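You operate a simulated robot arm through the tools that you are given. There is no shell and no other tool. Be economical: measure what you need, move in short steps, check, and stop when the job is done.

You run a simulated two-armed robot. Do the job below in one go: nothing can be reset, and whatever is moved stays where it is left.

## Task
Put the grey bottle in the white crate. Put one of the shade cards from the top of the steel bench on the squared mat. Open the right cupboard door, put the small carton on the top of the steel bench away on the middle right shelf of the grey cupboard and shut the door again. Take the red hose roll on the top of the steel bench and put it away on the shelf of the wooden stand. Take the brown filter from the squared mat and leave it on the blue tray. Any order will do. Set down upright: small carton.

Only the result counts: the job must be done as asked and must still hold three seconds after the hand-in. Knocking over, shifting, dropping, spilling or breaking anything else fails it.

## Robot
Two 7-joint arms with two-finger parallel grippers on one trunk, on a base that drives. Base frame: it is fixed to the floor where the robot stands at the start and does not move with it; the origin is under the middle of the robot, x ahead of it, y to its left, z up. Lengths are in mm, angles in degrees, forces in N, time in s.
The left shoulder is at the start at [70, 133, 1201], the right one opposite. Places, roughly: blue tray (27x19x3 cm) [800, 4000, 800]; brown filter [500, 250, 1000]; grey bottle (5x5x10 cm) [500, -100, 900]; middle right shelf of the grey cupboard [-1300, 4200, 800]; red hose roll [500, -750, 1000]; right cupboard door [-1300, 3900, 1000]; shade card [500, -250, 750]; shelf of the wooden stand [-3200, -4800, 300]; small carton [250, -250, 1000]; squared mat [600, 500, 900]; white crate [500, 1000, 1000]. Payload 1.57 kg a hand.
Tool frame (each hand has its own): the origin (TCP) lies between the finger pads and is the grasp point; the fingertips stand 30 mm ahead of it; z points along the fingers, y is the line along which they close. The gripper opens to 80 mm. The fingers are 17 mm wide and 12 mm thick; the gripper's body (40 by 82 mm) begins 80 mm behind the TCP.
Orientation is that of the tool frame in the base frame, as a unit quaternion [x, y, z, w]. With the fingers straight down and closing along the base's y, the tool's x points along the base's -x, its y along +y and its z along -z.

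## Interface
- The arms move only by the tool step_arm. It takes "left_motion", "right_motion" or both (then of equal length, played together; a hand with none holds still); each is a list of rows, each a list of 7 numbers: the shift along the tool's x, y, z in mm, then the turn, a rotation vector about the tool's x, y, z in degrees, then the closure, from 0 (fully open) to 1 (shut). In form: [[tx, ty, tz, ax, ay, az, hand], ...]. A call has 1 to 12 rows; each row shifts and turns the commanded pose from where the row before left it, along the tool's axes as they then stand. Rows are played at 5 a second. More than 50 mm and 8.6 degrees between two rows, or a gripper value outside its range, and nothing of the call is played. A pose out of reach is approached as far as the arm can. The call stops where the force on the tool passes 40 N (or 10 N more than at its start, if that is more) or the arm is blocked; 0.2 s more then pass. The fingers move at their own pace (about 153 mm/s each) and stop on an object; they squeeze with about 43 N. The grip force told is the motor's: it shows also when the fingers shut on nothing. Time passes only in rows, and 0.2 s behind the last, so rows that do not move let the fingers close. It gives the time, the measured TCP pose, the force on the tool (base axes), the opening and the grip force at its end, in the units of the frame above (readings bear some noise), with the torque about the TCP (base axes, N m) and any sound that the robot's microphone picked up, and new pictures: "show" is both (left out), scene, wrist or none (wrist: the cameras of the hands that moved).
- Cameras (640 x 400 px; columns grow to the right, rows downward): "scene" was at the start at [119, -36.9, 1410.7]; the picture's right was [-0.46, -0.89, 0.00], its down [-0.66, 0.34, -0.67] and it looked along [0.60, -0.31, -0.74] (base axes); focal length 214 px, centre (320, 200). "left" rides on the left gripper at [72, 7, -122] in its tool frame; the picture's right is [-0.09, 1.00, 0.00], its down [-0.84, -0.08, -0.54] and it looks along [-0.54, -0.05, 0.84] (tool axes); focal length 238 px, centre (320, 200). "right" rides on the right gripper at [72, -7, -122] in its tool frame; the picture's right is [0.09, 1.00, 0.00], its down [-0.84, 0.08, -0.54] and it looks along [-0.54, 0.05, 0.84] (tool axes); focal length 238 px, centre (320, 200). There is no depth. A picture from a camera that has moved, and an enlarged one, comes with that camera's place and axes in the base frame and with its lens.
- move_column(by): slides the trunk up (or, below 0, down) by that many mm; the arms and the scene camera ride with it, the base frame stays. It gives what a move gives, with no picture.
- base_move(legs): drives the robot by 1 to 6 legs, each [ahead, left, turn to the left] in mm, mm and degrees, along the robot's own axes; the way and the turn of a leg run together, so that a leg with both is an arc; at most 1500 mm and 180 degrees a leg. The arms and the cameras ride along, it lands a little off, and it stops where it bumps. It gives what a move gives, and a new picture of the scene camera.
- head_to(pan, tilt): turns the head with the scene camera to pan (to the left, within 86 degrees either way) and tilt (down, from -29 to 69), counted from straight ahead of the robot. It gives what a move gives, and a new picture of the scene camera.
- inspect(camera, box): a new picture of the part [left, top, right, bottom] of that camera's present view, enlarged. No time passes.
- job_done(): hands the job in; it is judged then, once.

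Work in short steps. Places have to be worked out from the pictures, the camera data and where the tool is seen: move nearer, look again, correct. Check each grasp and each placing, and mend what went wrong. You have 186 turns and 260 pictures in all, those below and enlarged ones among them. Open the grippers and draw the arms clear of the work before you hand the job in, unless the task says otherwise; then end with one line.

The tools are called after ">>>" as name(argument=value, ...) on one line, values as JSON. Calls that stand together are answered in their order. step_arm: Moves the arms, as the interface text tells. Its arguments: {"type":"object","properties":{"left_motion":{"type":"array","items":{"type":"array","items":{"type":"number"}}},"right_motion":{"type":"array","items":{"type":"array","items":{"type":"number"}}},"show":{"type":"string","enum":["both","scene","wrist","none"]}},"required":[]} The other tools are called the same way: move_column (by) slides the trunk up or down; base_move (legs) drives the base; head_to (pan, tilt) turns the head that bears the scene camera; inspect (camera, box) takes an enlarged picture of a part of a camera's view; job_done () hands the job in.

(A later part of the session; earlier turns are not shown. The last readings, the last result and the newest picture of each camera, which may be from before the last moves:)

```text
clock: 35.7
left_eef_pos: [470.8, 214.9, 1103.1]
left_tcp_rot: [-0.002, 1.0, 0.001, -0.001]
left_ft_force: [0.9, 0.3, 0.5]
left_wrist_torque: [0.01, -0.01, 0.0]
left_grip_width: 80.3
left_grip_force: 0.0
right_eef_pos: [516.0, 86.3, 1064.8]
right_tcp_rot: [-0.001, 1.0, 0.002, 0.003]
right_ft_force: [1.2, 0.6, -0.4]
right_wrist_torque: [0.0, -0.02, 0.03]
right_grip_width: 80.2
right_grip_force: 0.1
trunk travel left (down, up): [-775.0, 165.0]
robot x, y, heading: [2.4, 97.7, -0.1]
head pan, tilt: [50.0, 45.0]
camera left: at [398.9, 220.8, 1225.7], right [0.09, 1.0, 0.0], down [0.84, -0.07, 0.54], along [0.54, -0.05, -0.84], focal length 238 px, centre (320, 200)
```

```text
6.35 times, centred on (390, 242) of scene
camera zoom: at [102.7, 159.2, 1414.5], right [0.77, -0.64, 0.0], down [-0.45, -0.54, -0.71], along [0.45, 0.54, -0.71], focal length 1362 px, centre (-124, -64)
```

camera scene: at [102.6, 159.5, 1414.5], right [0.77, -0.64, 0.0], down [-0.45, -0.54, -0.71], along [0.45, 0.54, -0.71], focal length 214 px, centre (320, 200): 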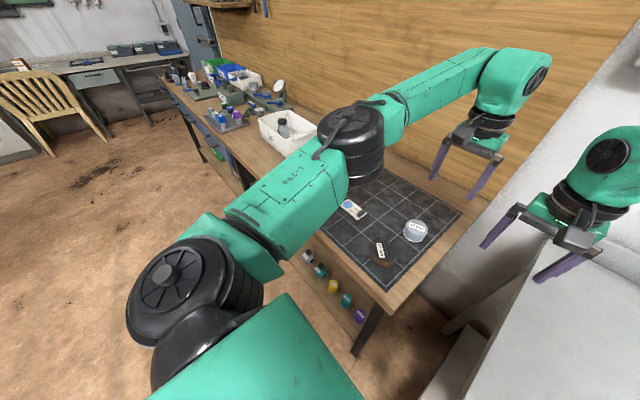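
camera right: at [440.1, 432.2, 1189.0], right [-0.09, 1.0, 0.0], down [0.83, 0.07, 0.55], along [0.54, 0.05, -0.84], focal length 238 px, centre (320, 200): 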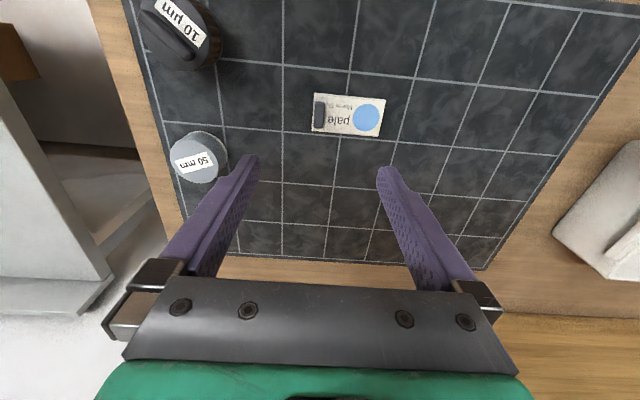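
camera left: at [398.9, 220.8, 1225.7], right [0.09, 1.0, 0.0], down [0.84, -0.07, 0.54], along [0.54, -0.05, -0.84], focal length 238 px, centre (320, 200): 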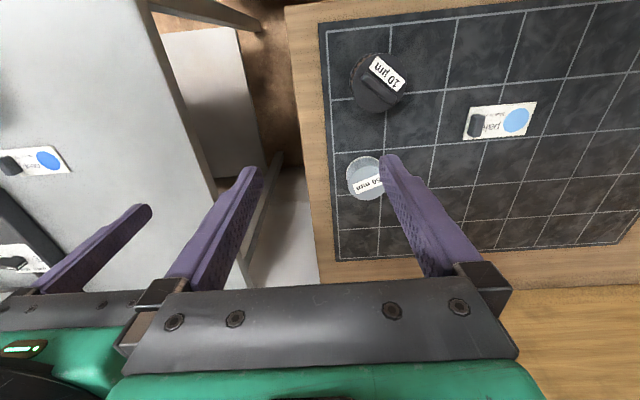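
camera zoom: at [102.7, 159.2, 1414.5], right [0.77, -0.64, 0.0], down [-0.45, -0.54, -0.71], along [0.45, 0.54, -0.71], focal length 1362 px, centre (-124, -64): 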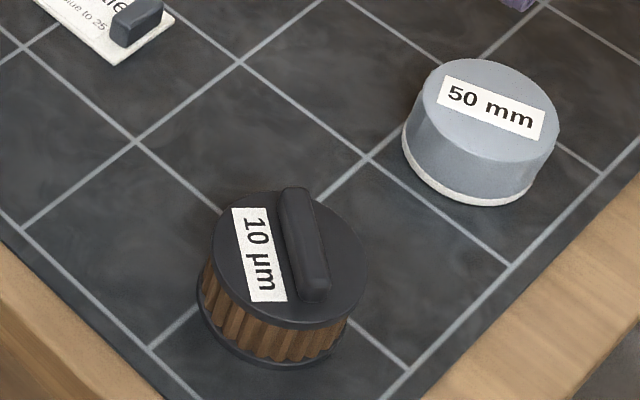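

Filter: ~68 mm disc with a ridge handle running 49° from x. I clear the right hand to the right and bring the left above (450,289), turning it -49° about tool z.

>>> step_arm(right_motion=[[20, -45, 0, 0, 0, 0, 0], [20, -45, 0, 0, 0, 0, 0], [20, -45, 0, 0, 0, 0, 0], [20, -45, 0, 0, 0, 0, 0], [20, -45, 0, 0, 0, 0, 0], [20, -45, 0, 0, 0, 0, 0], [0, 0, 0, 0, 0, 0, 0], [0, 0, 0, 0, 0, 0, 0], [0, 0, 0, 0, 0, 0, 0]], left_motion=[[0, 40, 0, 0, 0, 0, 0], [20, 34, 0, 0, 0, 0, 0], [0, 0, 25, 0, 0, -8.25, 0], [0, 0, 25, 0, 0, -8.25, 0], [0, 0, 25, 0, 0, -8.25, 0], [0, 0, 15, 0, 0, -8.25, 0], [0, 0, 0, 0, 0, -8.25, 0], [0, 0, 0, 0, 0, -8.25, 0], [0, 0, 0, 0, 0, 0, 0]], show="wrist")

```text
clock: 37.7
left_eef_pos: [450.0, 285.3, 1013.6]
left_tcp_rot: [-0.421, 0.907, 0.0, 0.0]
left_ft_force: [0.2, 0.1, -0.4]
left_wrist_torque: [-0.02, -0.03, -0.02]
left_grip_width: 79.9
left_grip_force: 0.1
right_eef_pos: [394.3, -183.9, 1065.0]
right_tcp_rot: [0.0, 1.0, 0.002, 0.003]
right_ft_force: [-0.5, 0.4, 0.5]
right_wrist_torque: [0.0, 0.01, -0.01]
right_grip_width: 80.0
right_grip_force: 0.0
trunk travel left (down, up): [-775.0, 165.0]
robot x, y, heading: [2.9, 93.0, 0.0]
head pan, tilt: [50.0, 45.0]
camera right: at [321.5, -189.5, 1187.4], right [-0.09, 1.0, 0.0], down [0.83, 0.08, 0.55], along [0.54, 0.05, -0.84], focal length 238 px, centre (320, 200)
camera left: at [398.8, 236.3, 1136.1], right [-0.7, 0.71, 0.0], down [0.6, 0.59, 0.54], along [0.39, 0.38, -0.84], focal length 238 px, centre (320, 200)
```

right: 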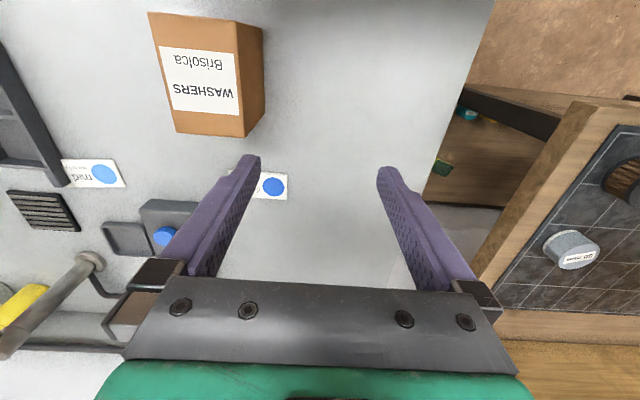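
left: 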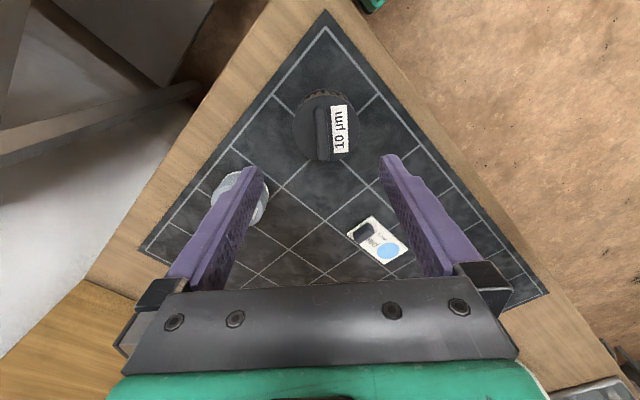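

Ridge is aligned. Shift about 3 mm, lower to TCP z≈936 with half-open fingers and look.

>>> step_arm(left_motion=[[-2.5, 1, 40, 0, 0, 0, 0.3], [0, 0, 37, 0, 0, 0, 0.5], [0, 0, 0, 0, 0, 0, 0.5]], show="wrist")

>>> inspect(camera="left", box=[220, 100, 420, 225])

```text
clock: 38.5
left_eef_pos: [450.6, 289.5, 936.4]
left_tcp_rot: [-0.42, 0.908, 0.0, 0.0]
left_ft_force: [0.6, 0.6, 0.7]
left_wrist_torque: [0.02, 0.01, 0.0]
left_grip_width: 40.1
left_grip_force: 0.1
right_eef_pos: [395.0, -183.6, 1064.4]
right_tcp_rot: [0.0, 1.0, 0.002, 0.003]
right_ft_force: [-0.1, 0.0, 0.0]
right_wrist_torque: [0.01, -0.01, 0.02]
right_grip_width: 79.9
right_grip_force: 0.1
trunk travel left (down, up): [-775.0, 165.0]
robot x, y, heading: [2.8, 98.1, 0.4]
head pan, tilt: [50.0, 45.0]
camera left: at [399.9, 239.3, 1058.3], right [-0.7, 0.71, 0.0], down [0.6, 0.59, 0.54], along [0.39, 0.38, -0.84], focal length 238 px, centre (320, 200)
```

left: 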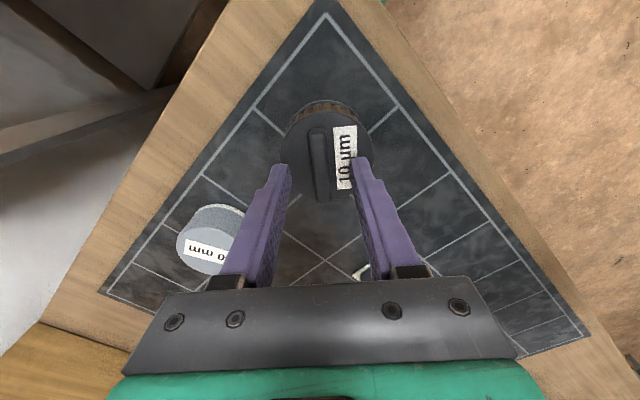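

```text
3.20 times, centred on (320, 162) of left
camera zoom: at [399.9, 239.3, 1058.3], right [-0.7, 0.71, 0.0], down [0.6, 0.59, 0.54], along [0.39, 0.38, -0.84], focal length 763 px, centre (320, 320)
```

zoom: 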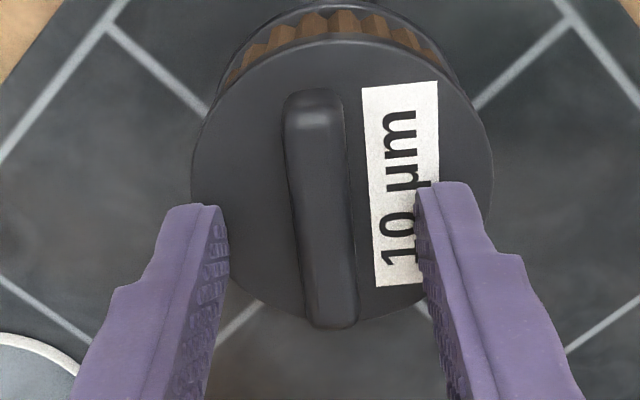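

Ridge centred between the fingertips, its top ~912. I lower 3 mm in small steps and close.

>>> step_arm(left_motion=[[0, 0, 1.5, 0, 0, 0, 0.5], [0, 0, 1.5, 0, 0, 0, 0.5], [0, 0, 0, 0, 0, 0, 1], [0, 0, 0, 0, 0, 0, 1], [0, 0, 0, 0, 0, 0, 1]], show="wrist")

>>> inspect(camera="left", box=[220, 100, 420, 225])

```text
clock: 39.7
left_eef_pos: [450.3, 289.6, 934.9]
left_tcp_rot: [-0.42, 0.908, -0.001, 0.001]
left_ft_force: [-1.5, 2.7, 6.7]
left_wrist_torque: [0.12, 0.08, 0.12]
left_grip_width: 11.3
left_grip_force: 29.0
right_eef_pos: [394.2, -183.5, 1064.4]
right_tcp_rot: [-0.001, 1.0, 0.002, 0.004]
right_ft_force: [-0.2, -0.5, -1.0]
right_wrist_torque: [-0.02, 0.03, -0.03]
right_grip_width: 80.0
right_grip_force: 0.1
trunk travel left (down, up): [-775.0, 165.0]
robot x, y, heading: [0.9, 96.0, 0.0]
head pan, tilt: [50.0, 45.0]
camera left: at [399.0, 240.0, 1056.8], right [-0.7, 0.71, 0.0], down [0.6, 0.59, 0.54], along [0.39, 0.38, -0.84], focal length 238 px, centre (320, 200)
```

left: 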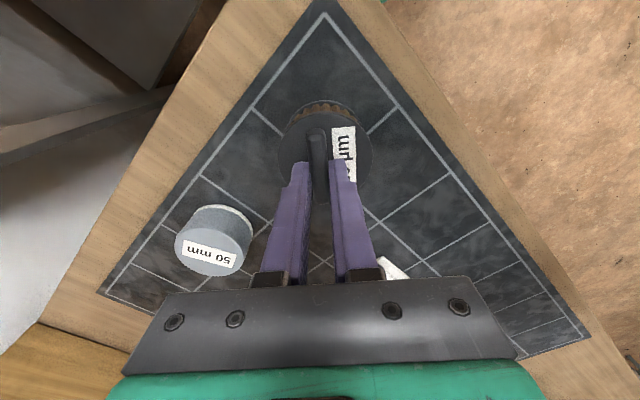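

```text
3.20 times, centred on (320, 162) of left
camera zoom: at [399.0, 240.0, 1056.8], right [-0.7, 0.71, 0.0], down [0.6, 0.59, 0.54], along [0.39, 0.38, -0.84], focal length 763 px, centre (320, 320)
```

zoom: 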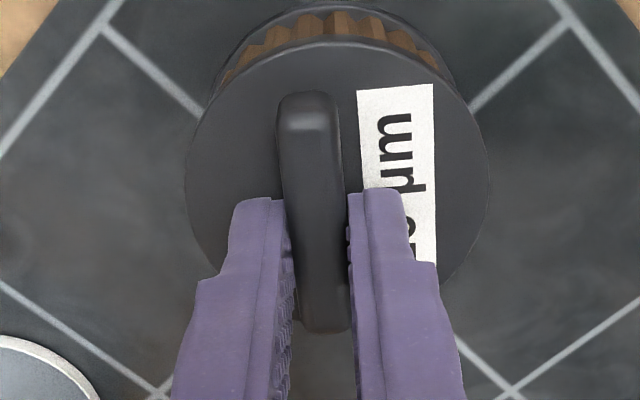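

Gripped at 11 mm with tips on the disc. Lift.

>>> step_arm(left_motion=[[0, 0, 0, 0, 0, 0, 1], [0, 0, -20, 0, 0, 0, 1], [0, 0, -45, 0, 0, 0, 1], [0, 0, -45, 0, 0, 0, 1], [0, 0, -45, 0, 0, 0, 1], [0, 0, 0, 0, 0, 0, 1]], show="wrist")

>>> head_to(pan=-30, tilt=50)

```text
clock: 41.1
left_eef_pos: [451.9, 289.4, 1089.4]
left_tcp_rot: [-0.42, 0.907, 0.0, 0.0]
left_ft_force: [-0.3, 0.9, 0.1]
left_wrist_torque: [0.0, 0.02, 0.02]
left_grip_width: 11.2
left_grip_force: 29.2
right_eef_pos: [394.0, -183.6, 1064.4]
right_tcp_rot: [-0.001, 1.0, 0.002, 0.002]
right_ft_force: [0.9, 0.1, -0.3]
right_wrist_torque: [-0.01, 0.01, -0.02]
right_grip_width: 79.8
right_grip_force: 0.2
trunk travel left (down, up): [-775.0, 165.0]
robot x, y, heading: [0.7, 96.8, 0.3]
head pan, tilt: [50.0, 45.0]
camera left: at [400.1, 239.5, 1212.1], right [-0.7, 0.71, 0.0], down [0.6, 0.59, 0.54], along [0.39, 0.38, -0.84], focal length 238 px, centre (320, 200)
```

left: 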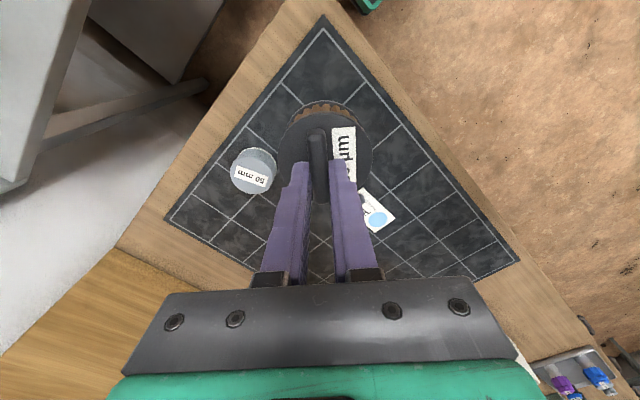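

```text
clock: 42.6
left_eef_pos: [450.7, 289.4, 1088.2]
left_tcp_rot: [-0.42, 0.907, 0.0, 0.0]
left_ft_force: [0.4, 0.6, 0.1]
left_wrist_torque: [-0.02, 0.01, 0.01]
left_grip_width: 11.3
left_grip_force: 29.2
right_eef_pos: [394.2, -183.3, 1064.9]
right_tcp_rot: [0.0, 1.0, 0.001, 0.003]
right_ft_force: [-0.3, -0.8, -0.7]
right_wrist_torque: [-0.05, 0.0, -0.03]
right_grip_width: 80.1
right_grip_force: 0.0
trunk travel left (down, up): [-775.0, 165.0]
robot x, y, heading: [2.9, 91.4, 0.3]
head pan, tilt: [-30.0, 50.0]
camera scene: at [117.3, 58.0, 1407.6], right [-0.5, -0.87, 0.0], down [-0.66, 0.38, -0.64], along [0.56, -0.32, -0.77], focal length 214 px, centre (320, 200)
```

scene: 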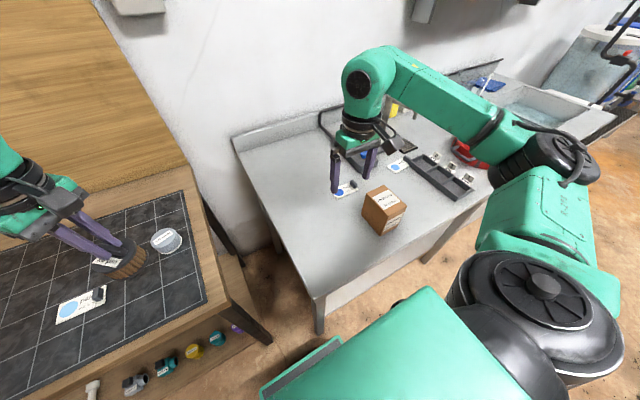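

Filter held. Next the carton: I back up 150 mm and move right 190 mm, then look at it closely; I plan a forward-tilted grasp so it can go into a shelf.

>>> base_move(legs=[[-150, -190, 0]])

>>> step_arm(right_motion=[[0, 40, 0, 0, 0, 0, 0], [0, 40, 0, 0, 0, 0, 0], [0, 0, 0, 0, 0, 0, 0]], show="wrist")

>>> inspect(camera="scene", box=[250, 120, 490, 270])

```text
clock: 44.4
left_eef_pos: [301.1, 102.6, 1088.3]
left_tcp_rot: [-0.421, 0.907, -0.001, -0.001]
left_ft_force: [-0.4, -0.3, -0.4]
left_wrist_torque: [-0.01, 0.02, -0.01]
left_grip_width: 11.1
left_grip_force: 28.9
right_eef_pos: [245.2, -371.6, 1064.2]
right_tcp_rot: [-0.002, 1.0, 0.001, 0.002]
right_ft_force: [-0.2, 0.2, -0.1]
right_wrist_torque: [0.02, -0.01, -0.03]
right_grip_width: 80.1
right_grip_force: 0.0
trunk travel left (down, up): [-775.0, 165.0]
robot x, y, heading: [-150.3, -90.8, 0.5]
head pan, tilt: [-30.0, 50.0]
camera scene: at [-32.7, -129.4, 1407.6], right [-0.5, -0.87, 0.0], down [-0.67, 0.38, -0.64], along [0.56, -0.32, -0.77], focal length 214 px, centre (320, 200)
```

scene: 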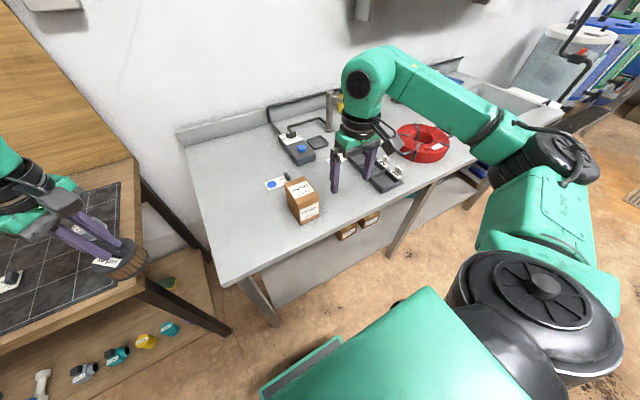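

```text
clock: 45.2
left_eef_pos: [300.2, 99.3, 1089.7]
left_tcp_rot: [-0.42, 0.907, 0.0, 0.0]
left_ft_force: [-0.5, 0.0, -0.7]
left_wrist_torque: [0.01, 0.01, 0.01]
left_grip_width: 11.0
left_grip_force: 28.8
right_eef_pos: [243.2, -293.6, 1064.5]
right_tcp_rot: [-0.001, 1.0, 0.002, 0.001]
right_ft_force: [-0.5, -0.3, -0.4]
right_wrist_torque: [0.05, 0.0, -0.02]
right_grip_width: 80.0
right_grip_force: 0.2
trunk travel left (down, up): [-775.0, 165.0]
robot x, y, heading: [-151.1, -93.1, 0.1]
head pan, tilt: [-30.0, 50.0]
camera right: at [170.3, -298.7, 1187.2], right [-0.09, 1.0, 0.0], down [0.83, 0.08, 0.55], along [0.54, 0.05, -0.84], focal length 238 px, centre (320, 200)
```

right: 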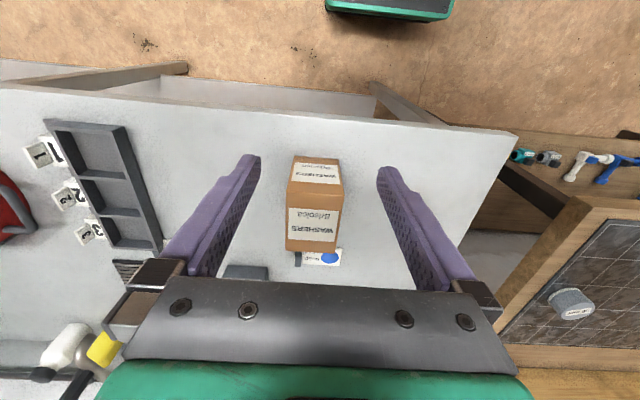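

```text
2.67 times, centred on (370, 195) of scene
camera zoom: at [-35.0, -132.5, 1407.7], right [-0.5, -0.87, 0.0], down [-0.66, 0.38, -0.64], along [0.56, -0.32, -0.77], focal length 572 px, centre (187, 213)
```

zoom: 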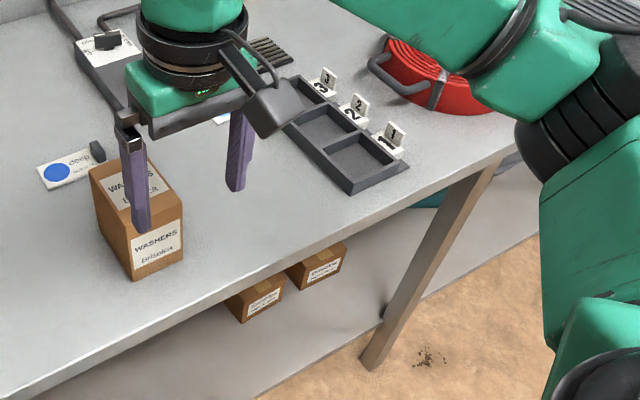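

>>> inspect(camera="right", box=[260, 145, 380, 270])

```text
3.20 times, centred on (320, 208) of right
camera zoom: at [170.3, -298.7, 1187.2], right [-0.09, 1.0, 0.0], down [0.83, 0.08, 0.55], along [0.54, 0.05, -0.84], focal length 763 px, centre (320, 176)
```

zoom: 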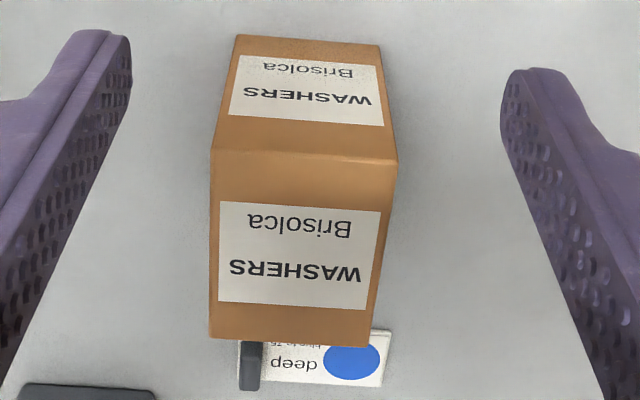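

Carton: x 307–395, y −323…−258, z 862–962, axis-aligned. I tilt the right tool 60° forward about its y.

>>> step_arm(right_motion=[[0, 2, 0, 0, -8.57, 0, 0], [0, 0, 0, 0, -8.57, 0, 0], [0, 0, 0, 0, -8.57, 0, 0], [0, 0, 0, 0, -8.57, 0, 0], [0, 0, 0, 0, -8.57, 0, 0], [0, 0, 0, 0, -8.57, 0, 0], [0, 0, 0, 0, -8.57, 0, 0], [0, 0, 0, 0, 0, 0, 0]], show="both")

```text
clock: 47.0
left_eef_pos: [299.2, 101.5, 1088.4]
left_tcp_rot: [-0.421, 0.907, 0.0, 0.0]
left_ft_force: [-0.7, 0.0, -1.1]
left_wrist_torque: [0.01, 0.0, -0.01]
left_grip_width: 11.1
left_grip_force: 28.5
right_eef_pos: [265.5, -268.3, 1066.6]
right_tcp_rot: [-0.011, 0.905, 0.024, 0.425]
right_ft_force: [-0.4, 0.4, 0.4]
right_wrist_torque: [0.0, 0.02, -0.01]
right_grip_width: 79.9
right_grip_force: 0.1
right hand out of reach, approached as far as the arm can: row 6, 7
trunk travel left (down, up): [-775.0, 165.0]
robot x, y, heading: [-149.2, -91.3, 0.5]
head pan, tilt: [-30.0, 50.0]
camera scene: at [-34.8, -130.7, 1407.7], right [-0.5, -0.87, 0.0], down [-0.66, 0.38, -0.64], along [0.56, -0.32, -0.77], focal length 214 px, centre (320, 200)
camera right: at [125.2, -279.4, 1091.5], right [-0.1, 0.99, -0.04], down [0.11, 0.05, 0.99], along [0.99, 0.09, -0.12], focal length 238 px, centre (320, 200)
```

scene: 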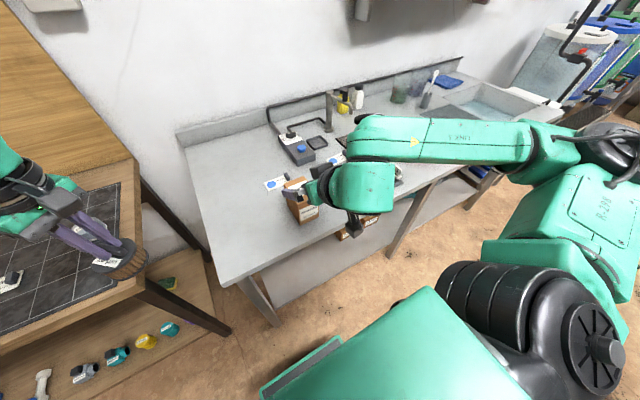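
right: 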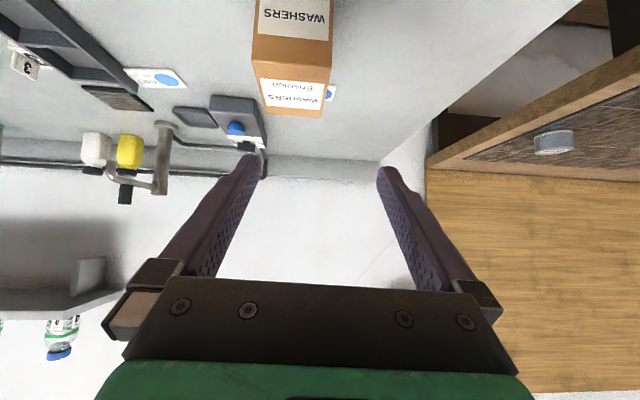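

Tilt stalled at 50° because the arm is folded too close. I back up 130 mm and lower the trunk 150 mm to make the forward-pointing pose easier.

>>> base_move(legs=[[-130, 0, 0]])

>>> move_column(by=-150)

```text
clock: 48.3
left_eef_pos: [171.5, 99.9, 1088.4]
left_tcp_rot: [-0.422, 0.907, 0.0, -0.001]
left_ft_force: [-0.2, 0.3, 0.4]
left_wrist_torque: [0.01, 0.02, 0.0]
left_grip_width: 10.9
left_grip_force: 28.4
right_eef_pos: [135.7, -268.0, 1067.2]
right_tcp_rot: [-0.011, 0.906, 0.024, 0.423]
right_ft_force: [-0.7, -0.2, -0.5]
right_wrist_torque: [0.01, 0.01, -0.02]
right_grip_width: 80.2
right_grip_force: 0.0
trunk travel left (down, up): [-775.0, 165.0]
robot x, y, heading: [-279.1, -92.4, 0.5]
head pan, tilt: [-30.0, 50.0]
camera scene: at [-162.1, -131.2, 1407.4], right [-0.5, -0.87, 0.0], down [-0.67, 0.38, -0.64], along [0.56, -0.32, -0.77], focal length 214 px, centre (320, 200)
```

scene: 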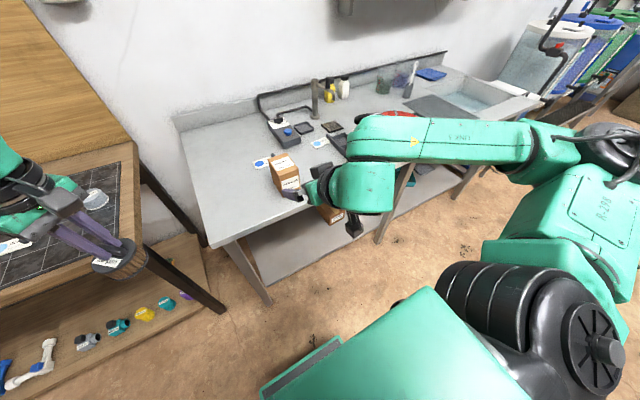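

```text
clock: 50.0
left_eef_pos: [169.6, 100.7, 938.6]
left_tcp_rot: [-0.422, 0.907, 0.0, -0.001]
left_ft_force: [0.1, 0.7, -1.4]
left_wrist_torque: [0.02, -0.03, 0.0]
left_grip_width: 11.2
left_grip_force: 28.6
right_eef_pos: [135.3, -268.6, 917.3]
right_tcp_rot: [-0.011, 0.905, 0.023, 0.424]
right_ft_force: [-0.1, -0.1, 0.5]
right_wrist_torque: [0.0, 0.0, 0.03]
right_grip_width: 80.1
right_grip_force: 0.1
trunk travel left (down, up): [-625.0, 315.0]
robot x, y, heading: [-281.2, -93.0, 0.0]
head pan, tilt: [-30.0, 50.0]
```

Now move the right hand to the approach pose (205,−291,993) and finish the tilt to 60°.

>>> step_arm(right_motion=[[-35, -8, 2, 0, 0, 0, 0], [-35, -8, 2, 0, 0, 0, 0], [-33, -7, 1, 1.5, -4.9, 0, 0], [0, 0, 0, 1.4, -4.9, 0, 0], [0, 0, 0, 0, 0, 0, 0]], show="wrist")

```text
clock: 51.2
left_eef_pos: [169.7, 100.4, 938.6]
left_tcp_rot: [-0.421, 0.907, 0.001, 0.0]
left_ft_force: [-0.4, 0.3, -0.8]
left_wrist_torque: [0.0, 0.02, -0.02]
left_grip_width: 11.2
left_grip_force: 28.8
right_eef_pos: [205.7, -290.9, 992.6]
right_tcp_rot: [0.001, 0.865, 0.002, 0.501]
right_ft_force: [0.0, 0.4, -0.7]
right_wrist_torque: [-0.02, 0.01, 0.01]
right_grip_width: 79.9
right_grip_force: 0.1
trunk travel left (down, up): [-625.0, 315.0]
robot x, y, heading: [-280.4, -94.7, 0.3]
head pan, tilt: [-30.0, 50.0]
camera right: at [64.5, -296.0, 992.7], right [-0.05, 1.0, -0.08], down [-0.05, 0.07, 1.0], along [1.0, 0.05, 0.05], focal length 238 px, centre (320, 200)
```

right: 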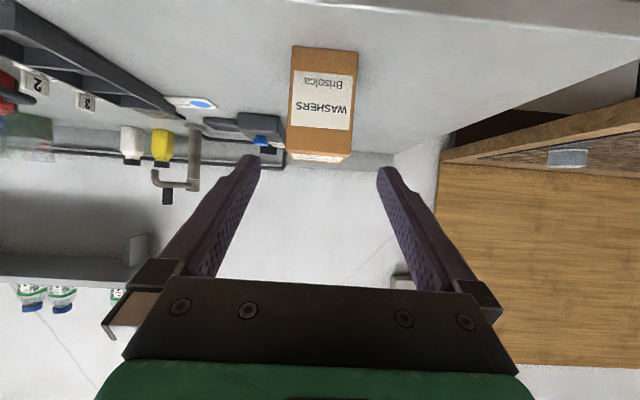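

At 60°, lined up with the carton. Approach along the tool axis.

>>> step_arm(right_motion=[[0, 1, 45, 0, 0, 0, 0], [0, 0, 45, 0, 0, 0, 0], [0, 0, 45, 0, 0, 0, 0], [0, 0, 15, 0, 0, 0, 0], [0, 0, 0, 0, 0, 0, 0]], show="both")

```text
clock: 52.4
left_eef_pos: [168.3, 100.9, 939.8]
left_tcp_rot: [-0.421, 0.907, 0.0, -0.001]
left_ft_force: [0.1, 0.8, -1.4]
left_wrist_torque: [-0.02, 0.01, 0.01]
left_grip_width: 11.2
left_grip_force: 28.9
right_eef_pos: [335.9, -290.2, 916.8]
right_tcp_rot: [0.001, 0.866, 0.002, 0.5]
right_ft_force: [-1.0, -0.3, -0.5]
right_wrist_torque: [0.01, -0.02, 0.04]
right_grip_width: 80.0
right_grip_force: 0.1
trunk travel left (down, up): [-625.0, 315.0]
robot x, y, heading: [-279.1, -91.6, 0.1]
head pan, tilt: [-30.0, 50.0]
camera scene: at [-164.7, -131.2, 1257.7], right [-0.5, -0.87, 0.0], down [-0.67, 0.38, -0.64], along [0.56, -0.32, -0.77], focal length 214 px, centre (320, 200)
camera right: at [193.8, -294.6, 917.1], right [-0.05, 1.0, -0.08], down [-0.05, 0.07, 1.0], along [1.0, 0.05, 0.05], focal length 238 px, centre (320, 200)
```

scene: 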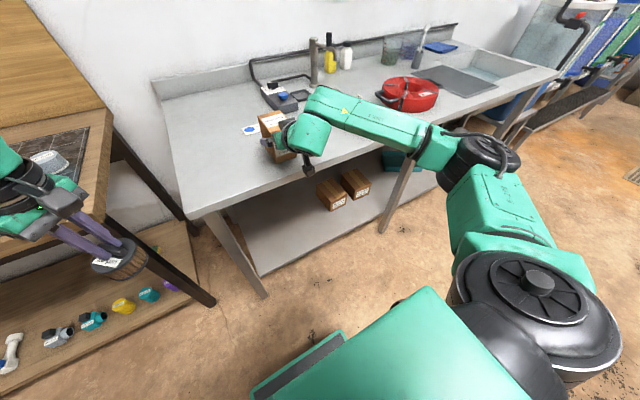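
right: 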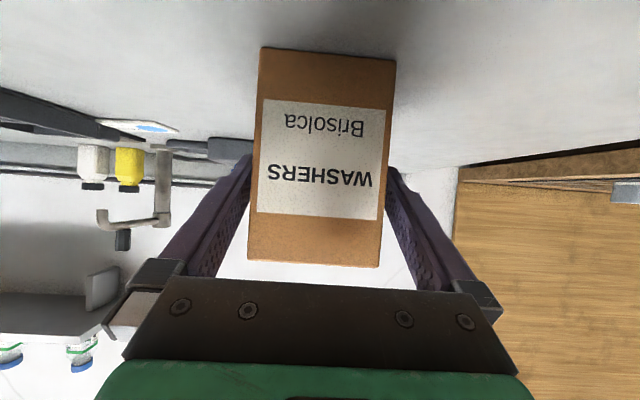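

Carton is between the fingers. Close and lift.

>>> step_arm(right_motion=[[0, 0, 0, 0, 0, 0, 1], [0, 0, 0, 0, 0, 0, 1], [0, 0, 0, 0, 0, 0, 1], [-20, 0, -12, 0, 0, 0, 1], [-40, 0, -23, 0, 0, 0, 1], [-40, 0, -23, 0, 0, 0, 1], [0, 0, 0, 0, 0, 0, 1]], show="both")

```text
clock: 54.0
left_eef_pos: [169.6, 100.4, 938.7]
left_tcp_rot: [-0.421, 0.907, -0.001, 0.001]
left_ft_force: [0.4, 0.2, -1.2]
left_wrist_torque: [0.01, -0.01, -0.01]
left_grip_width: 10.7
left_grip_force: 28.6
right_eef_pos: [336.4, -291.3, 1033.8]
right_tcp_rot: [0.002, 0.866, 0.002, 0.499]
right_ft_force: [-1.0, 0.8, -1.8]
right_wrist_torque: [0.01, 0.04, 0.02]
right_grip_width: 67.7
right_grip_force: 43.2
trunk travel left (down, up): [-625.0, 315.0]
robot x, y, heading: [-279.9, -98.0, 0.0]
head pan, tilt: [-30.0, 50.0]
camera scene: at [-163.7, -131.7, 1257.5], right [-0.5, -0.87, 0.0], down [-0.67, 0.38, -0.64], along [0.56, -0.32, -0.77], focal length 214 px, centre (320, 200)
camera right: at [194.2, -295.4, 1033.5], right [-0.05, 1.0, -0.08], down [-0.05, 0.07, 1.0], along [1.0, 0.05, 0.05], focal length 238 px, centre (320, 200)
```

scene: 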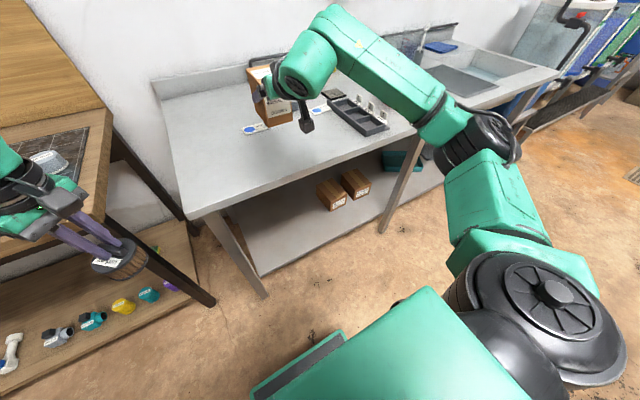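
right: 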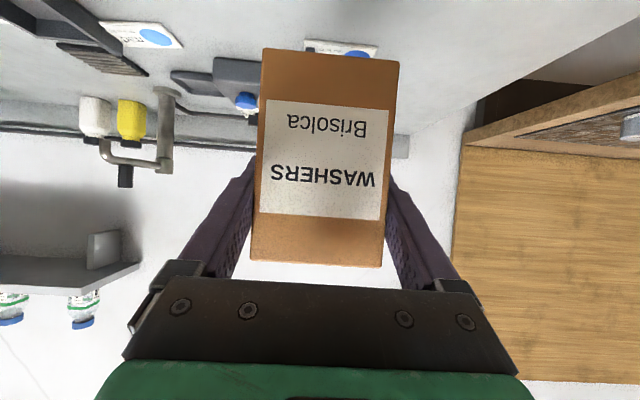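

Both items are held. I raise the trunk again, back off, and look left/back before turning.

>>> move_column(by=150)

>>> base_move(legs=[[-400, 0, 0]])

>>> head_to(pan=86, tilt=20)

```text
clock: 55.8
left_eef_pos: [169.9, 100.7, 1088.5]
left_tcp_rot: [-0.42, 0.908, 0.0, 0.0]
left_ft_force: [0.0, -0.8, -0.5]
left_wrist_torque: [0.01, 0.0, -0.01]
left_grip_width: 10.9
left_grip_force: 29.1
right_eef_pos: [335.6, -290.7, 1183.5]
right_tcp_rot: [0.002, 0.866, 0.001, 0.5]
right_ft_force: [-0.3, -0.5, -2.3]
right_wrist_torque: [0.0, 0.06, 0.01]
right_grip_width: 67.4
right_grip_force: 43.1
trunk travel left (down, up): [-775.0, 165.0]
robot x, y, heading: [-280.5, -91.8, 0.4]
head pan, tilt: [-30.0, 50.0]
```

```text
clock: 58.3
left_eef_pos: [-229.4, 98.2, 1087.9]
left_tcp_rot: [-0.42, 0.907, 0.0, -0.001]
left_ft_force: [-0.1, -0.1, -0.6]
left_wrist_torque: [0.0, 0.03, -0.02]
left_grip_width: 11.3
left_grip_force: 28.9
right_eef_pos: [-64.6, -293.1, 1182.7]
right_tcp_rot: [0.003, 0.866, 0.001, 0.5]
right_ft_force: [-0.1, 0.3, -2.7]
right_wrist_torque: [0.03, 0.05, 0.01]
right_grip_width: 67.5
right_grip_force: 43.2
trunk travel left (down, up): [-775.0, 165.0]
robot x, y, heading: [-684.6, -93.4, -0.1]
head pan, tilt: [-30.0, 50.0]
camera scene: at [-563.1, -132.8, 1407.4], right [-0.5, -0.87, 0.0], down [-0.67, 0.38, -0.64], along [0.56, -0.32, -0.77], focal length 214 px, centre (320, 200)
```

scene: 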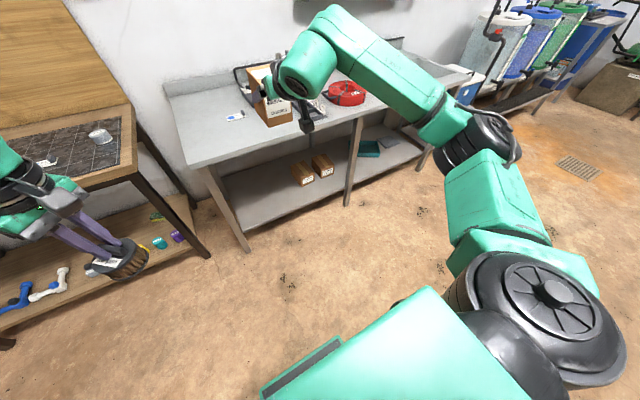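

```text
clock: 60.2
left_eef_pos: [-230.2, 96.6, 1089.0]
left_tcp_rot: [-0.421, 0.907, -0.001, -0.001]
left_ft_force: [0.2, -0.2, 0.3]
left_wrist_torque: [0.02, 0.03, 0.05]
left_grip_width: 10.9
left_grip_force: 29.0
right_eef_pos: [-65.9, -292.2, 1184.6]
right_tcp_rot: [0.002, 0.866, 0.001, 0.5]
right_ft_force: [-0.8, -0.8, -2.7]
right_wrist_torque: [-0.03, 0.09, 0.02]
right_grip_width: 67.7
right_grip_force: 43.2
trunk travel left (down, up): [-775.0, 165.0]
robot x, y, heading: [-680.7, -93.2, -0.0]
head pan, tilt: [85.9, 20.0]
camera scene: at [-624.8, -1.5, 1453.2], right [1.0, -0.07, 0.0], down [-0.02, -0.34, -0.94], along [0.07, 0.94, -0.34], focal length 214 px, centre (320, 200)
```

scene: 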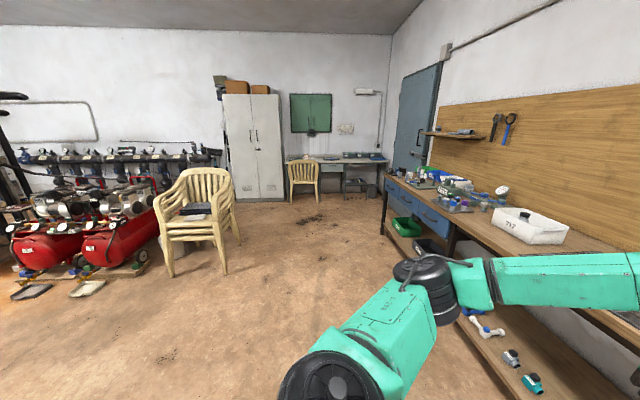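

>>> inspect(camera="scene", box=[210, 80, 450, 230])

```text
2.67 times, centred on (330, 155) of scene
camera zoom: at [-624.8, -1.5, 1453.2], right [1.0, -0.07, 0.0], down [-0.02, -0.34, -0.94], along [0.07, 0.94, -0.34], focal length 572 px, centre (293, 320)
```

zoom: 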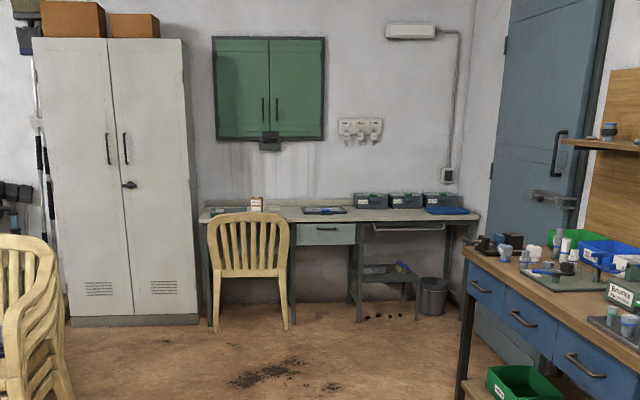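

The tray is on the right end of the desk (~(840,4230)); bench ends at y≈2520, aisle is clear. I turn left 90° and drive 3100 mm ahead.

>>> head_to(pan=0, tilt=30)

>>> base_move(legs=[[0, 0, 90], [1500, 0, 0], [1500, 0, 0], [100, 0, 0]])

```text
clock: 61.8
left_eef_pos: [-230.7, 98.4, 1089.3]
left_tcp_rot: [-0.421, 0.907, -0.001, 0.0]
left_ft_force: [-0.3, 0.2, 0.0]
left_wrist_torque: [0.02, 0.01, -0.02]
left_grip_width: 11.3
left_grip_force: 28.5
right_eef_pos: [-65.1, -292.7, 1182.8]
right_tcp_rot: [0.003, 0.866, 0.001, 0.5]
right_ft_force: [-0.4, -0.7, -2.9]
right_wrist_torque: [0.0, 0.07, -0.01]
right_grip_width: 67.6
right_grip_force: 42.8
trunk travel left (down, up): [-775.0, 165.0]
robot x, y, heading: [-679.4, -93.7, -0.1]
head pan, tilt: [0.0, 30.0]
camera scene: at [-540.8, -94.2, 1437.1], right [0.0, -1.0, 0.0], down [-0.5, 0.0, -0.87], along [0.87, 0.0, -0.5], focal length 214 px, centre (320, 200)
```

scene: 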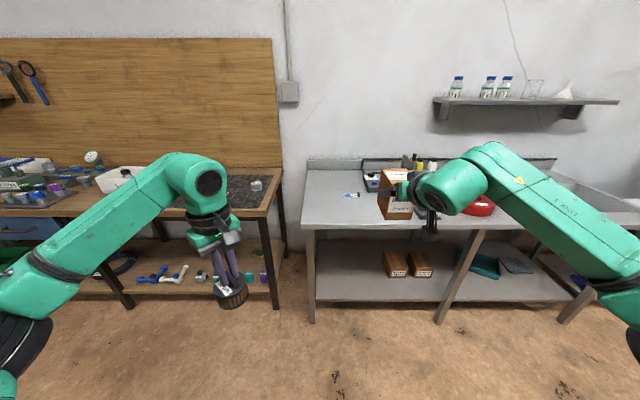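

```text
clock: 80.8
left_eef_pos: [-943.1, 3439.8, 1090.8]
left_tcp_rot: [0.94, -0.341, 0.0, -0.001]
left_ft_force: [0.2, 0.3, -0.3]
left_wrist_torque: [0.05, -0.02, -0.04]
left_grip_width: 10.9
left_grip_force: 29.0
right_eef_pos: [-553.8, 3607.1, 1185.5]
right_tcp_rot: [0.613, -0.611, -0.357, -0.352]
right_ft_force: [-0.3, -0.1, -1.7]
right_wrist_torque: [-0.05, 0.01, -0.01]
right_grip_width: 67.6
right_grip_force: 43.1
trunk travel left (down, up): [-775.0, 165.0]
robot x, y, heading: [-746.7, 2994.1, 90.7]
head pan, tilt: [0.0, 30.0]
camera scene: at [-749.5, 3130.4, 1437.4], right [1.0, 0.01, 0.0], down [0.01, -0.5, -0.87], along [-0.01, 0.87, -0.5], focal length 214 px, centre (320, 200)
```

scene: 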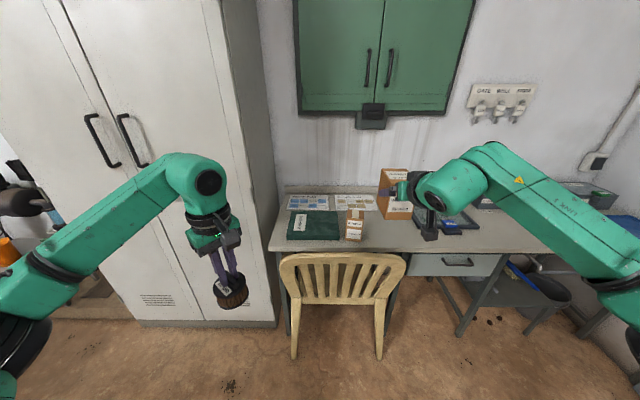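

Robot at (−747, 2994). I slide 1560 mm to the right (world +x) to face the tray.

>>> base_move(legs=[[0, -800, -0.7], [0, -760, 0]])

```text
clock: 87.3
left_eef_pos: [261.3, 3444.0, 1086.9]
left_tcp_rot: [0.94, -0.341, 0.006, -0.005]
left_ft_force: [0.5, 0.2, -0.4]
left_wrist_torque: [0.01, 0.0, 0.01]
left_grip_width: 11.0
left_grip_force: 28.6
right_eef_pos: [645.7, 3609.5, 1186.0]
right_tcp_rot: [0.62, -0.607, -0.35, -0.354]
right_ft_force: [0.4, 0.0, -3.1]
right_wrist_torque: [-0.05, 0.03, -0.03]
right_grip_width: 67.6
right_grip_force: 43.0
trunk travel left (down, up): [-775.0, 165.0]
robot x, y, heading: [472.6, 2997.6, 90.4]
head pan, tilt: [0.0, 30.0]
stopped in leg 2: the robot was blocked; the commanded pose is now the measured one
camera scene: at [447.9, 3134.4, 1437.7], right [1.0, 0.01, 0.02], down [0.02, -0.5, -0.87], along [0.0, 0.87, -0.5], focal length 214 px, centre (320, 200)
```

scene: 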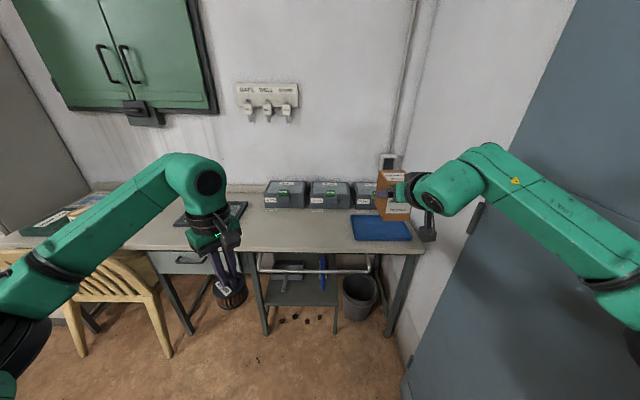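

The right elbow touched the wall at x≈472. The tray is at about (745,3970); I step off the wall, go ahead 480 mm, then turn 20° right.

>>> base_move(legs=[[0, 75, 0], [480, 0, 0], [0, 0, -20]])

```text
clock: 91.9
left_eef_pos: [364.5, 3965.0, 1089.5]
left_tcp_rot: [0.866, -0.5, 0.0, 0.001]
left_ft_force: [1.1, -0.3, -1.3]
left_wrist_torque: [-0.01, 0.01, -0.02]
left_grip_width: 11.0
left_grip_force: 28.9
right_eef_pos: [785.3, 3988.8, 1180.0]
right_tcp_rot: [-0.501, 0.709, 0.288, 0.405]
right_ft_force: [-1.0, 1.3, -1.7]
right_wrist_torque: [-0.06, 0.0, -0.03]
right_grip_width: 67.9
right_grip_force: 43.7
trunk travel left (down, up): [-775.0, 165.0]
robot x, y, heading: [393.8, 3475.1, 70.4]
head pan, tilt: [0.0, 30.0]
camera scene: at [440.6, 3608.6, 1437.1], right [0.94, -0.34, 0.0], down [-0.17, -0.47, -0.87], along [0.29, 0.82, -0.5], focal length 214 px, centre (320, 200)
```

scene: 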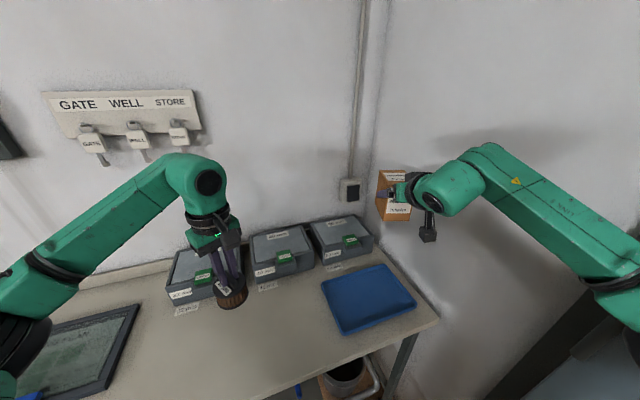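

Tray triangulates to (755,4002,~772). To let the left arm pass below, I first raise the right hand about 240 mm, then advance the base 140 mm toward the desk.

>>> step_arm(right_motion=[[-30, 0, -28, 0, 0, 0, 1], [-30, 0, -28, 0, 0, 0, 1], [-30, 0, -28, 0, 0, 0, 1], [-30, 0, -28, 0, 0, 0, 1], [-30, 0, -28, 0, 0, 0, 1], [-30, 0, -28, 0, 0, 0, 1], [0, 0, 0, 0, 0, 0, 1]], show="scene")

>>> base_move(legs=[[132, 47, 0]])

```text
clock: 93.5
left_eef_pos: [366.5, 3965.5, 1090.0]
left_tcp_rot: [0.867, -0.499, -0.001, 0.0]
left_ft_force: [-1.2, -0.5, -0.8]
left_wrist_torque: [-0.01, 0.0, 0.0]
left_grip_width: 11.2
left_grip_force: 28.6
right_eef_pos: [768.2, 3938.0, 1421.2]
right_tcp_rot: [-0.502, 0.709, 0.288, 0.404]
right_ft_force: [1.2, -0.4, -1.9]
right_wrist_torque: [-0.03, 0.01, 0.01]
right_grip_width: 67.7
right_grip_force: 43.2
trunk travel left (down, up): [-775.0, 165.0]
robot x, y, heading: [395.0, 3473.0, 70.5]
head pan, tilt: [0.0, 30.0]
camera scene: at [441.8, 3608.8, 1437.0], right [0.94, -0.34, 0.0], down [-0.17, -0.47, -0.87], along [0.29, 0.82, -0.5], focal length 214 px, centre (320, 200)
```

scene: 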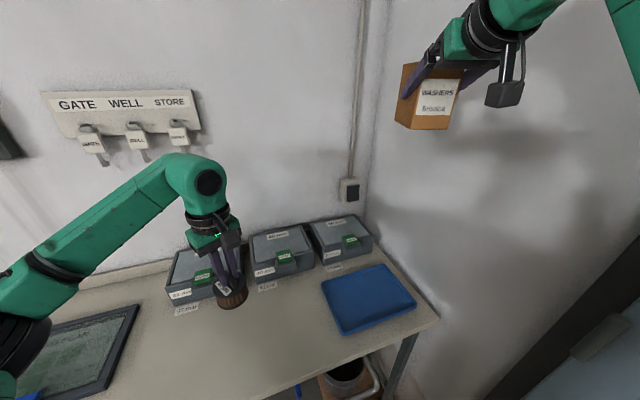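

```text
clock: 94.8
left_eef_pos: [364.5, 4102.4, 1090.3]
left_tcp_rot: [0.866, -0.5, -0.001, 0.0]
left_ft_force: [-0.1, -0.7, -0.9]
left_wrist_torque: [0.03, -0.01, -0.01]
left_grip_width: 11.1
left_grip_force: 29.1
right_eef_pos: [768.3, 4075.0, 1421.5]
right_tcp_rot: [-0.5, 0.709, 0.289, 0.405]
right_ft_force: [0.1, 0.1, -1.5]
right_wrist_torque: [-0.06, -0.02, -0.02]
right_grip_width: 67.4
right_grip_force: 42.9
trunk travel left (down, up): [-775.0, 165.0]
robot x, y, heading: [395.8, 3613.9, 70.3]
head pan, tilt: [0.0, 30.0]
camera scene: at [441.4, 3745.7, 1437.4], right [0.94, -0.34, 0.0], down [-0.17, -0.47, -0.87], along [0.29, 0.82, -0.5], focal length 214 px, centre (320, 200)
```

scene: 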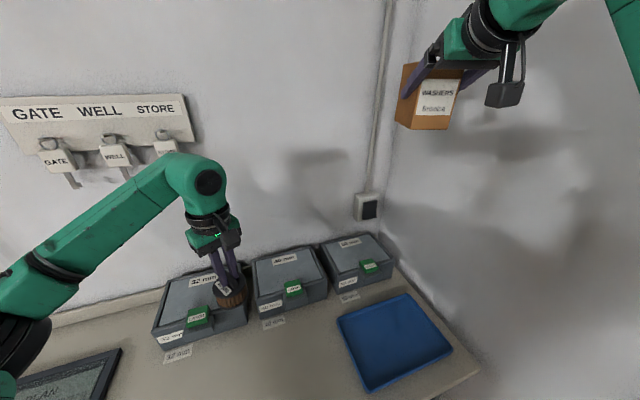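

Tray spans x 627–887, y 3915–4105. I carry the filter over (715,3985), descending to TCP z≈980.

>>> step_arm(left_motion=[[30.7, -27.2, 12, 0, 0, 0, 1], [30.7, -27.2, 12, 0, 0, 0, 1], [30.7, -27.2, 12, 0, 0, 0, 1], [30.7, -27.2, 12, 0, 0, 0, 1], [30.7, -27.2, 12, 0, 0, 0, 1], [30.7, -27.2, 12, 0, 0, 0, 1], [30.7, -27.2, 12, 0, 0, 0, 1], [30.7, -27.2, 12, 0, 0, 0, 1], [30.7, -27.2, 12, 0, 0, 0, 1], [0, 0, 0, 0, 0, 0, 1]], show="both")

```text
clock: 97.0
left_eef_pos: [696.5, 3996.9, 984.7]
left_tcp_rot: [0.866, -0.501, 0.0, -0.001]
left_ft_force: [-0.2, 0.0, -1.0]
left_wrist_torque: [0.0, 0.0, 0.0]
left_grip_width: 11.3
left_grip_force: 29.1
left hand out of reach, approached as far as the arm can: row 9
right_eef_pos: [766.0, 4079.4, 1420.6]
right_tcp_rot: [-0.501, 0.708, 0.289, 0.404]
right_ft_force: [-0.3, 0.2, -2.2]
right_wrist_torque: [-0.08, 0.04, -0.01]
right_grip_width: 68.0
right_grip_force: 42.4
trunk travel left (down, up): [-775.0, 165.0]
robot x, y, heading: [394.5, 3617.1, 70.5]
head pan, tilt: [0.0, 30.0]
camera scene: at [439.8, 3749.8, 1437.0], right [0.94, -0.34, 0.0], down [-0.17, -0.47, -0.87], along [0.29, 0.81, -0.5], focal length 214 px, centre (320, 200)
camera left: at [727.5, 3931.1, 1107.4], right [-0.91, -0.42, 0.0], down [-0.35, 0.76, 0.54], along [-0.23, 0.49, -0.84], focal length 238 px, centre (320, 200)
```

scene: 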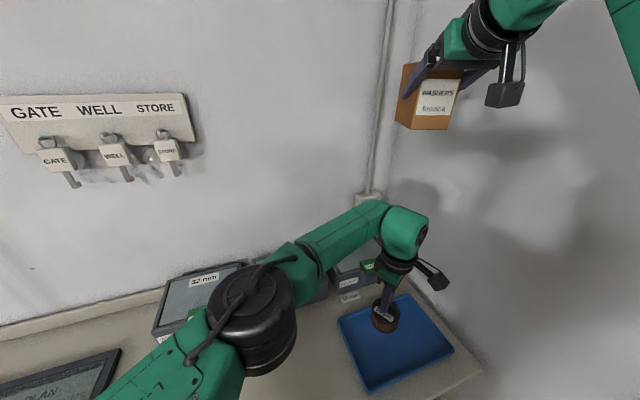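
left: 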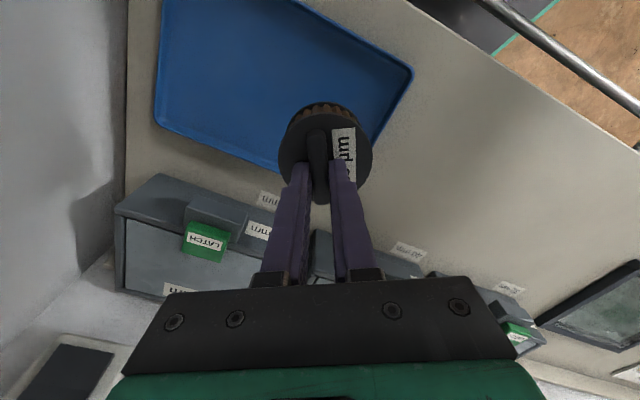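

Filter is over the tray's left half. Lower toward the tray floor.

>>> step_arm(left_motion=[[0, 0, 40, 0, 0, 0, 1], [0, 0, 40, 0, 0, 0, 1], [0, 0, 30, 0, 0, 0, 1], [0, 0, 0, 0, 0, 0, 1]], show="wrist")

```text
clock: 98.0
left_eef_pos: [689.3, 3991.0, 875.3]
left_tcp_rot: [0.866, -0.499, 0.001, -0.001]
left_ft_force: [-0.4, 0.6, -0.7]
left_wrist_torque: [-0.02, 0.0, -0.02]
left_grip_width: 10.9
left_grip_force: 28.9
left hand out of reach, approached as far as the arm can: row 2, 3
right_eef_pos: [767.9, 4076.1, 1418.8]
right_tcp_rot: [-0.501, 0.709, 0.289, 0.404]
right_ft_force: [0.2, -0.4, -1.2]
right_wrist_torque: [-0.08, 0.03, 0.0]
right_grip_width: 67.6
right_grip_force: 42.6
trunk travel left (down, up): [-775.0, 165.0]
robot x, y, heading: [394.0, 3614.3, 70.3]
head pan, tilt: [0.0, 30.0]
camera left: at [719.3, 3926.1, 997.9], right [-0.91, -0.42, 0.0], down [-0.35, 0.76, 0.54], along [-0.23, 0.49, -0.84], focal length 238 px, centre (320, 200)
```

left: 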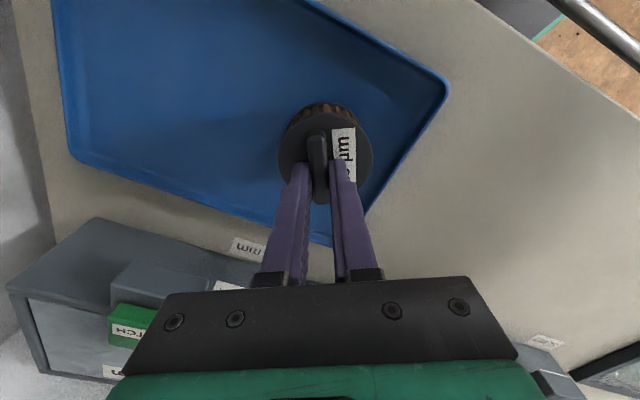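

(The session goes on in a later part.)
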